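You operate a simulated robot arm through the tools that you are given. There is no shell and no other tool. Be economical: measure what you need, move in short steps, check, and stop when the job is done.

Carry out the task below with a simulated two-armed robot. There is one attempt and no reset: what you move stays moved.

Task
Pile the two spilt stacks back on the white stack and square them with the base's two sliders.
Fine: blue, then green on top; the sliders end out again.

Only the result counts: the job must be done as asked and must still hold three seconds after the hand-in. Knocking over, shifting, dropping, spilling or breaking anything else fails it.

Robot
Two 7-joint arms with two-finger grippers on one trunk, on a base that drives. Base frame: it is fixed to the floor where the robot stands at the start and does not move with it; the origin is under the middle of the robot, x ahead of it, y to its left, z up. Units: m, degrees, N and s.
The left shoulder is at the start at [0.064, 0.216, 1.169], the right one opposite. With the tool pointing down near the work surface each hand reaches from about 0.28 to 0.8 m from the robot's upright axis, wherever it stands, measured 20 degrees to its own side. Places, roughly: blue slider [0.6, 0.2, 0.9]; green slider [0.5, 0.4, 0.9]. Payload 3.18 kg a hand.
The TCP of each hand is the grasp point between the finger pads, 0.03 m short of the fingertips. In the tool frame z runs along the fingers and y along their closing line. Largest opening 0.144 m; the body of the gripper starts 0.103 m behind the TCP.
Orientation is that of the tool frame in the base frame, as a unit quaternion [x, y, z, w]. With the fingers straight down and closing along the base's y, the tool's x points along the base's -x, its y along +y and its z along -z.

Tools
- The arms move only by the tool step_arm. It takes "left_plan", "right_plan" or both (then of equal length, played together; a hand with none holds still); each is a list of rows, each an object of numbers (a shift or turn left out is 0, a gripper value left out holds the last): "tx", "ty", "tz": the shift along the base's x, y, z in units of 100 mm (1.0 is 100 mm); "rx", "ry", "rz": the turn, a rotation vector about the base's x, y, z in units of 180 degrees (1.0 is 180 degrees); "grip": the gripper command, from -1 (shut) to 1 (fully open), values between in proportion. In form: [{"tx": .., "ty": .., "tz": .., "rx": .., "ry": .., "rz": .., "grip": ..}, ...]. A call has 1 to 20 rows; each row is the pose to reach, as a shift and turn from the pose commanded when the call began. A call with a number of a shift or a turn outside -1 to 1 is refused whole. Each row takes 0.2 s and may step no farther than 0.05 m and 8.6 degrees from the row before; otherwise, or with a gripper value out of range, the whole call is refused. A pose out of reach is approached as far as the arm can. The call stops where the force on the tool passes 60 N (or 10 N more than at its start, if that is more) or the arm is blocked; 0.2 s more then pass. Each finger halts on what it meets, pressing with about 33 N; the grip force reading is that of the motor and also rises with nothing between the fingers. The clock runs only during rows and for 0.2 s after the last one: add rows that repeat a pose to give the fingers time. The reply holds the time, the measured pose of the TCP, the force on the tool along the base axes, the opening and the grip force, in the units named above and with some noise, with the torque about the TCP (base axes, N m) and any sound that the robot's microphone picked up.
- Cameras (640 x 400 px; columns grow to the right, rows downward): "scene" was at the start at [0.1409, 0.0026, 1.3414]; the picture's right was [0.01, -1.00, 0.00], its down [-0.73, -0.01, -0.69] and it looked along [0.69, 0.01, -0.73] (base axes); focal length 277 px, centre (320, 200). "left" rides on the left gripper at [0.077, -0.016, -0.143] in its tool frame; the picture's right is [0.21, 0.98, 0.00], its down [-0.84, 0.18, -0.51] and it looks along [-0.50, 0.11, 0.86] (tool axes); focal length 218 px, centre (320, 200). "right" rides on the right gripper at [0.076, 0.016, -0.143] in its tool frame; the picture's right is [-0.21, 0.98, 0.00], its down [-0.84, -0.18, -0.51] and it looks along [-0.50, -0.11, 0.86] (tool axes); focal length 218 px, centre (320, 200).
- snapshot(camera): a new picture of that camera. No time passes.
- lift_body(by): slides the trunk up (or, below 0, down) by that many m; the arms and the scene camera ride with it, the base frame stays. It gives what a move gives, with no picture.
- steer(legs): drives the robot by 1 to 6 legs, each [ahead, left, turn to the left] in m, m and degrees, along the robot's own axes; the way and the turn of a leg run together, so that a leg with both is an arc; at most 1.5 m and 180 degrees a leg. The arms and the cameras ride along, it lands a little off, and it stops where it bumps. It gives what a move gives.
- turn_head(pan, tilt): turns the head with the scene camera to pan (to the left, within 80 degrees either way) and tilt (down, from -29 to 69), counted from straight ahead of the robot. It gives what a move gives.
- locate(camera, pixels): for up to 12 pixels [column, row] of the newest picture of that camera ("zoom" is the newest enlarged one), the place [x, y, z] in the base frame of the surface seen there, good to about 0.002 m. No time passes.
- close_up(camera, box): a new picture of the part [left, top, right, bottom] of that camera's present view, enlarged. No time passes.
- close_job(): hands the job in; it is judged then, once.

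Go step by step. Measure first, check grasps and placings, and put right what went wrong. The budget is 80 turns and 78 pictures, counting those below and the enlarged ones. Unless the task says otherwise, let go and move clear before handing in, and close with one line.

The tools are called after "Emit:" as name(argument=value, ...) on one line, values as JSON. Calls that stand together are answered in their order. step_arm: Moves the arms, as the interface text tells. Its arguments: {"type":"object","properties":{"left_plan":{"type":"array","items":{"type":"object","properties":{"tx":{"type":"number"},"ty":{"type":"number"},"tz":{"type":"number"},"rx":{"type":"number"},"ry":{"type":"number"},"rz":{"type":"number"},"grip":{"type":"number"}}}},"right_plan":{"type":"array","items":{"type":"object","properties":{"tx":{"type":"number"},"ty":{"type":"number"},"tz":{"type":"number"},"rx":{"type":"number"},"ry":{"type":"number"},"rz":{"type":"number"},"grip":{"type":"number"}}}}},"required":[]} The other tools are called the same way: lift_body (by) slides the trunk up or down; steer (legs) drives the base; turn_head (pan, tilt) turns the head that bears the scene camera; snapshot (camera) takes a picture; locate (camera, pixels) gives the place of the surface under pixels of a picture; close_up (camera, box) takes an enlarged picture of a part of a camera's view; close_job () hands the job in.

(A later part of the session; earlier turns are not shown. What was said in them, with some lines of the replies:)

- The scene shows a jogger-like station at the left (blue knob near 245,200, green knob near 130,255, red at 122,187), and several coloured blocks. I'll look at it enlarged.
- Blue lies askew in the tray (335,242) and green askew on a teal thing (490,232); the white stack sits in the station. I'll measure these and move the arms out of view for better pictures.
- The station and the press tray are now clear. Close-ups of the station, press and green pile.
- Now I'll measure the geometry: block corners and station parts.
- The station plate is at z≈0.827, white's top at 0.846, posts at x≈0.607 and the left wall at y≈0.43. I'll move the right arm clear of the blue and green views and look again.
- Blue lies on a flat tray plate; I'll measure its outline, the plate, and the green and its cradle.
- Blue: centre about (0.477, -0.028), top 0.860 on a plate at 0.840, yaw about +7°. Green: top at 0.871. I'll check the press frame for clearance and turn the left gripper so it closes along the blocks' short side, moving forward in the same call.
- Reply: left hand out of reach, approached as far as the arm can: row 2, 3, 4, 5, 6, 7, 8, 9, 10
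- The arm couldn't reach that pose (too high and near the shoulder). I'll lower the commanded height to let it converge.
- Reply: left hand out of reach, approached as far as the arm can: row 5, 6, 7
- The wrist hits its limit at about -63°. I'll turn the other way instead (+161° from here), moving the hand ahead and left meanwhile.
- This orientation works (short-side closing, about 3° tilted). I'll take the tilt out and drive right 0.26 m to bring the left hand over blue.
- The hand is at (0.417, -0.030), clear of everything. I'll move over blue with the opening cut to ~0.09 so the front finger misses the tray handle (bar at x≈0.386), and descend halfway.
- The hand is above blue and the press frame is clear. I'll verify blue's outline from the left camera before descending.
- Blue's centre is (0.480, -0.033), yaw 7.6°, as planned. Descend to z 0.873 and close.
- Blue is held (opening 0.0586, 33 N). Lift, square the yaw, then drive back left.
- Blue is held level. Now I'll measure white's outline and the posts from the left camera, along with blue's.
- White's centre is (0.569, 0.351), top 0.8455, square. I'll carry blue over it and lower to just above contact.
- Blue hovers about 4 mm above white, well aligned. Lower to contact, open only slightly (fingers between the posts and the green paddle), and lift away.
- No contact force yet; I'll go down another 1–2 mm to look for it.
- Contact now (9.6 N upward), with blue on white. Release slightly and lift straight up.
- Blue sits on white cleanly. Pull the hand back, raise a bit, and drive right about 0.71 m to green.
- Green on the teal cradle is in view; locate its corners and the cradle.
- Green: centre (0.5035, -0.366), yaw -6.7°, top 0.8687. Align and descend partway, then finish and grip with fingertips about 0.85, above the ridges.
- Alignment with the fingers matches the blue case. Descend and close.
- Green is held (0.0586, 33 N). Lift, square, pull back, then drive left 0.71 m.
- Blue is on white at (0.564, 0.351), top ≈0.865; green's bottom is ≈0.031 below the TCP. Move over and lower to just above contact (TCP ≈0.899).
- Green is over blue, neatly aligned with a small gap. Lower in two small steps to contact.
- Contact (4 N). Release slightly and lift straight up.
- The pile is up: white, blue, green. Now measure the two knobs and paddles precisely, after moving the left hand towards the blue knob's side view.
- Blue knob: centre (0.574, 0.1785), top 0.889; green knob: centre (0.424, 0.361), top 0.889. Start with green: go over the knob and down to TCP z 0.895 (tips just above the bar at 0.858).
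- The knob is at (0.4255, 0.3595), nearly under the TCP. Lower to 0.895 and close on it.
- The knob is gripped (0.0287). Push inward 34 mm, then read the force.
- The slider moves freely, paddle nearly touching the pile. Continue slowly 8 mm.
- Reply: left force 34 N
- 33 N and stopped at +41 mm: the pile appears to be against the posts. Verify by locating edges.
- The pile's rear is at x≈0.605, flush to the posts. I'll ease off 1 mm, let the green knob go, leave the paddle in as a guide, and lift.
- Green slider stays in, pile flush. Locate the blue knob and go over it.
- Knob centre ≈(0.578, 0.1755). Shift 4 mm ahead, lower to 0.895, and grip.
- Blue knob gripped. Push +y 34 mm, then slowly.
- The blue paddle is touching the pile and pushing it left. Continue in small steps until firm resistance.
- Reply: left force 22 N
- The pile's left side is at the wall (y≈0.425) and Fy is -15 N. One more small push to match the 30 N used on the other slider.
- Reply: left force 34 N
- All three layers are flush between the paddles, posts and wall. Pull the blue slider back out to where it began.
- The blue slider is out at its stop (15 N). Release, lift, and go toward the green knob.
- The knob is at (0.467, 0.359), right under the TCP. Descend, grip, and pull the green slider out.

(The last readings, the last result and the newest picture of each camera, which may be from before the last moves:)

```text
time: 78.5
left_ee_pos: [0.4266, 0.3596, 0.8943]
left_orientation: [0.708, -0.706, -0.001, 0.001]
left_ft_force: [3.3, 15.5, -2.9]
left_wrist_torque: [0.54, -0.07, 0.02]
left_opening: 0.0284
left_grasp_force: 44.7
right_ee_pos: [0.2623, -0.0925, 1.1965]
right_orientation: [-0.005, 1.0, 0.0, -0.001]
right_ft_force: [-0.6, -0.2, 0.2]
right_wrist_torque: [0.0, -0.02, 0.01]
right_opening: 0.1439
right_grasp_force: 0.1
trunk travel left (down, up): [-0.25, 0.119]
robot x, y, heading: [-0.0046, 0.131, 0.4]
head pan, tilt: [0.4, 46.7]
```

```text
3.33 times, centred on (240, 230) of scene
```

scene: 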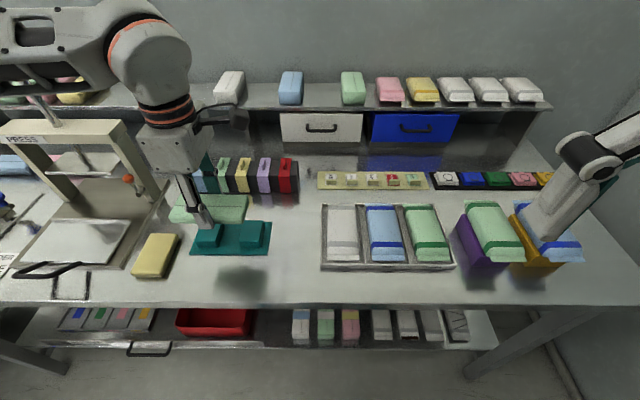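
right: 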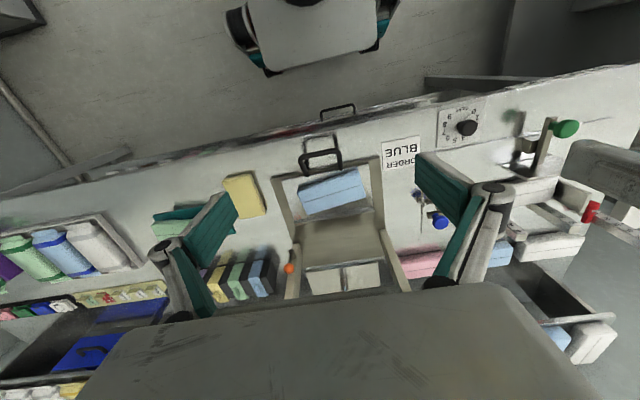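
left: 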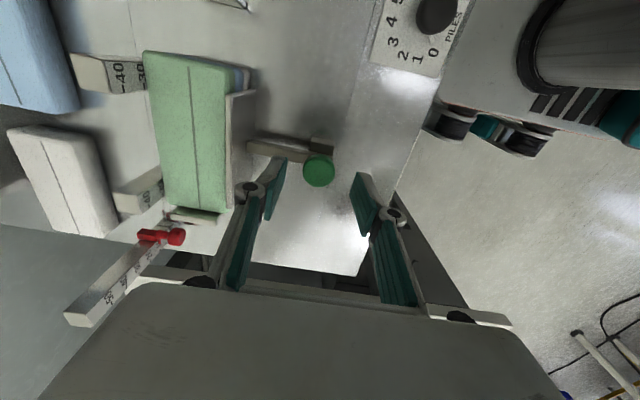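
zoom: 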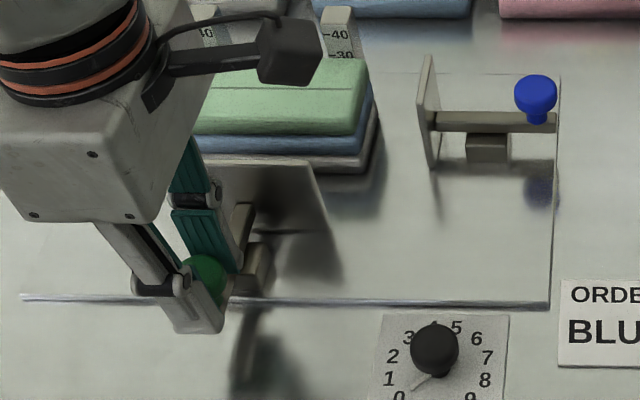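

The green slider is back at 0.4266 (it began at 0.4269). Pull a hair more to be sure of the stop, then release and clear.

Emit:
step_arm(left_plan=[{"tx": -0.01}, {"tx": -0.015}, {"tx": -0.015}])

Emit:
step_arm(left_plan=[{"tx": 0.005}, {"grip": -0.2}, {"tz": 0.0}, {"tz": 0.3}, {"tz": 0.7}, {"tz": 1.0}, {"tz": 1.0, "tx": -0.3}, {"tz": 1.0, "tx": -0.6}])

Emit:
close_up(camera="scene", box=[160, 170, 320, 290])

Emit:
snapshot(camera="left")

Emit:
snapshot(camera="scene")

```text
time: 79.3
left_ee_pos: [0.4252, 0.3595, 0.8925]
left_orientation: [0.708, -0.707, 0.0, 0.0]
left_ft_force: [11.0, 19.3, -9.8]
left_wrist_torque: [0.63, -0.25, 0.01]
left_opening: 0.0283
left_grasp_force: 44.7
right_ee_pos: [0.2636, -0.0933, 1.197]
right_orientation: [-0.005, 1.0, 0.0, -0.002]
right_ft_force: [0.0, 0.5, 0.7]
right_wrist_torque: [0.0, 0.0, -0.01]
right_opening: 0.1443
right_grasp_force: 0.1
trunk travel left (down, up): [-0.25, 0.119]
robot x, y, heading: [-0.0048, 0.134, 0.6]
head pan, tilt: [0.4, 46.7]
```

```text
time: 81.1
left_ee_pos: [0.3615, 0.3577, 0.9953]
left_orientation: [0.707, -0.707, -0.002, 0.001]
left_ft_force: [-0.3, -0.5, -0.3]
left_wrist_torque: [0.01, 0.0, 0.03]
left_opening: 0.0576
left_grasp_force: 0.1
right_ee_pos: [0.2608, -0.0951, 1.1956]
right_orientation: [-0.004, 1.0, 0.0, -0.002]
right_ft_force: [0.6, 0.0, 0.3]
right_wrist_torque: [0.04, 0.02, -0.02]
right_opening: 0.1438
right_grasp_force: 0.1
trunk travel left (down, up): [-0.25, 0.119]
robot x, y, heading: [0.0005, 0.1306, 0.5]
head pan, tilt: [0.4, 46.7]
```

```text
3.33 times, centred on (240, 230) of scene
```

zoom: 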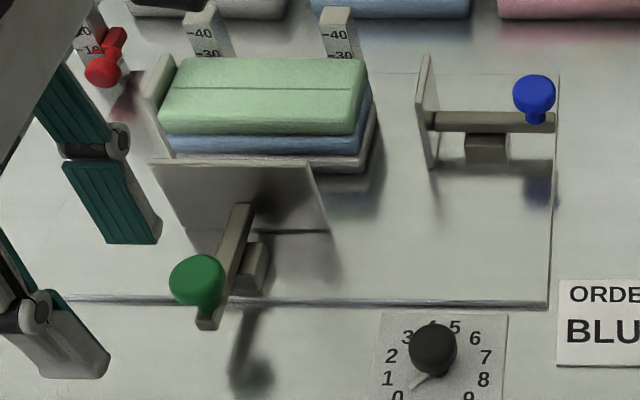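

```text
18 pictures are left
```

left: 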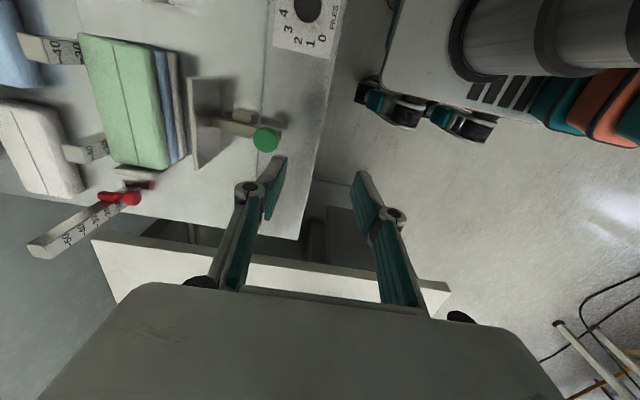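

```text
17 pictures are left
```

scene: 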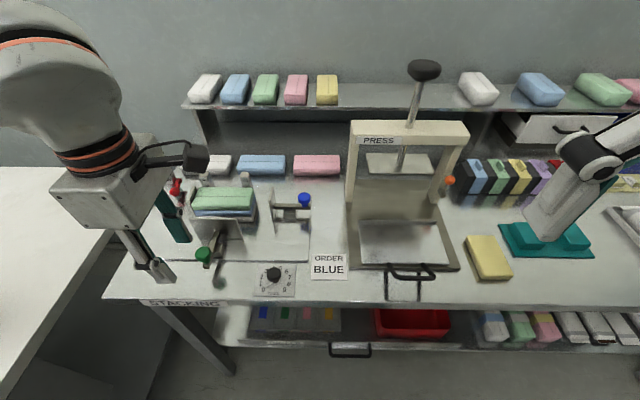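

Both sliders are out and the pile stands. One last check that the layers' edges line up.

Emit:
close_up(camera="scene", box=[185, 175, 275, 235])

Emit:
locate(camera="zoom", pixels=[[230, 145], [230, 185], [300, 200], [475, 135], [490, 170], [475, 80], [500, 120], [515, 150], [300, 165]])

```text
6.67 times, centred on (230, 205) of scene
```

zoom: 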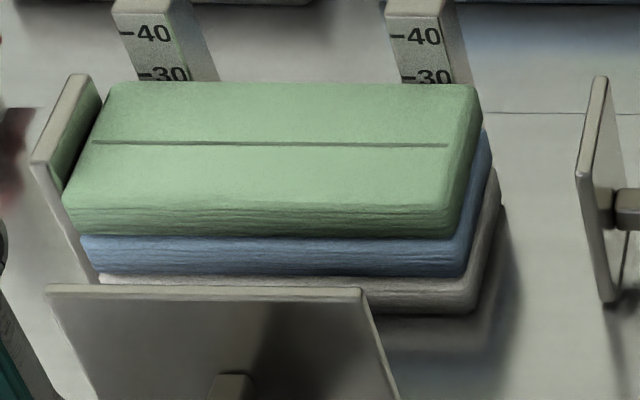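

```text
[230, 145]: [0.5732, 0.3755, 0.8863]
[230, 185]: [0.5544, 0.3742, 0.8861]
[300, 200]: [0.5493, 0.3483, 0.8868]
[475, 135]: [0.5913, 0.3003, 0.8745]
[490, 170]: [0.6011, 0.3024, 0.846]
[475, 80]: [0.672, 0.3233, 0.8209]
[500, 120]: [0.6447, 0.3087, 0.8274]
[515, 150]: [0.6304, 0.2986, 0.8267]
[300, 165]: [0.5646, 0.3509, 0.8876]
```

Emit:
locate(camera="zoom", pixels=[[300, 222], [300, 257], [430, 295], [430, 222], [430, 262], [466, 165], [476, 205], [483, 250]])

```text
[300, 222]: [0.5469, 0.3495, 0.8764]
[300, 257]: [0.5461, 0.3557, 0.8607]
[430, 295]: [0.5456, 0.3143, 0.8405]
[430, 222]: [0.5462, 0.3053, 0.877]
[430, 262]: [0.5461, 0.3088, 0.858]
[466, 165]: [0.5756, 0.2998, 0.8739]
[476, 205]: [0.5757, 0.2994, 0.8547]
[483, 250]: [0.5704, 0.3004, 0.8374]
```

The layer faces agree within 1 mm (fronts at x≈0.546, sides at y≈0.300), both sliders are out and the hand is clear. Handing in.

Emit:
close_job()

```text
The job is handed in.
```

The blue and then the green stack are back on the white one. I squared the pile with both sliders, so the layer faces agree to about 1 mm, and both sliders are out again.
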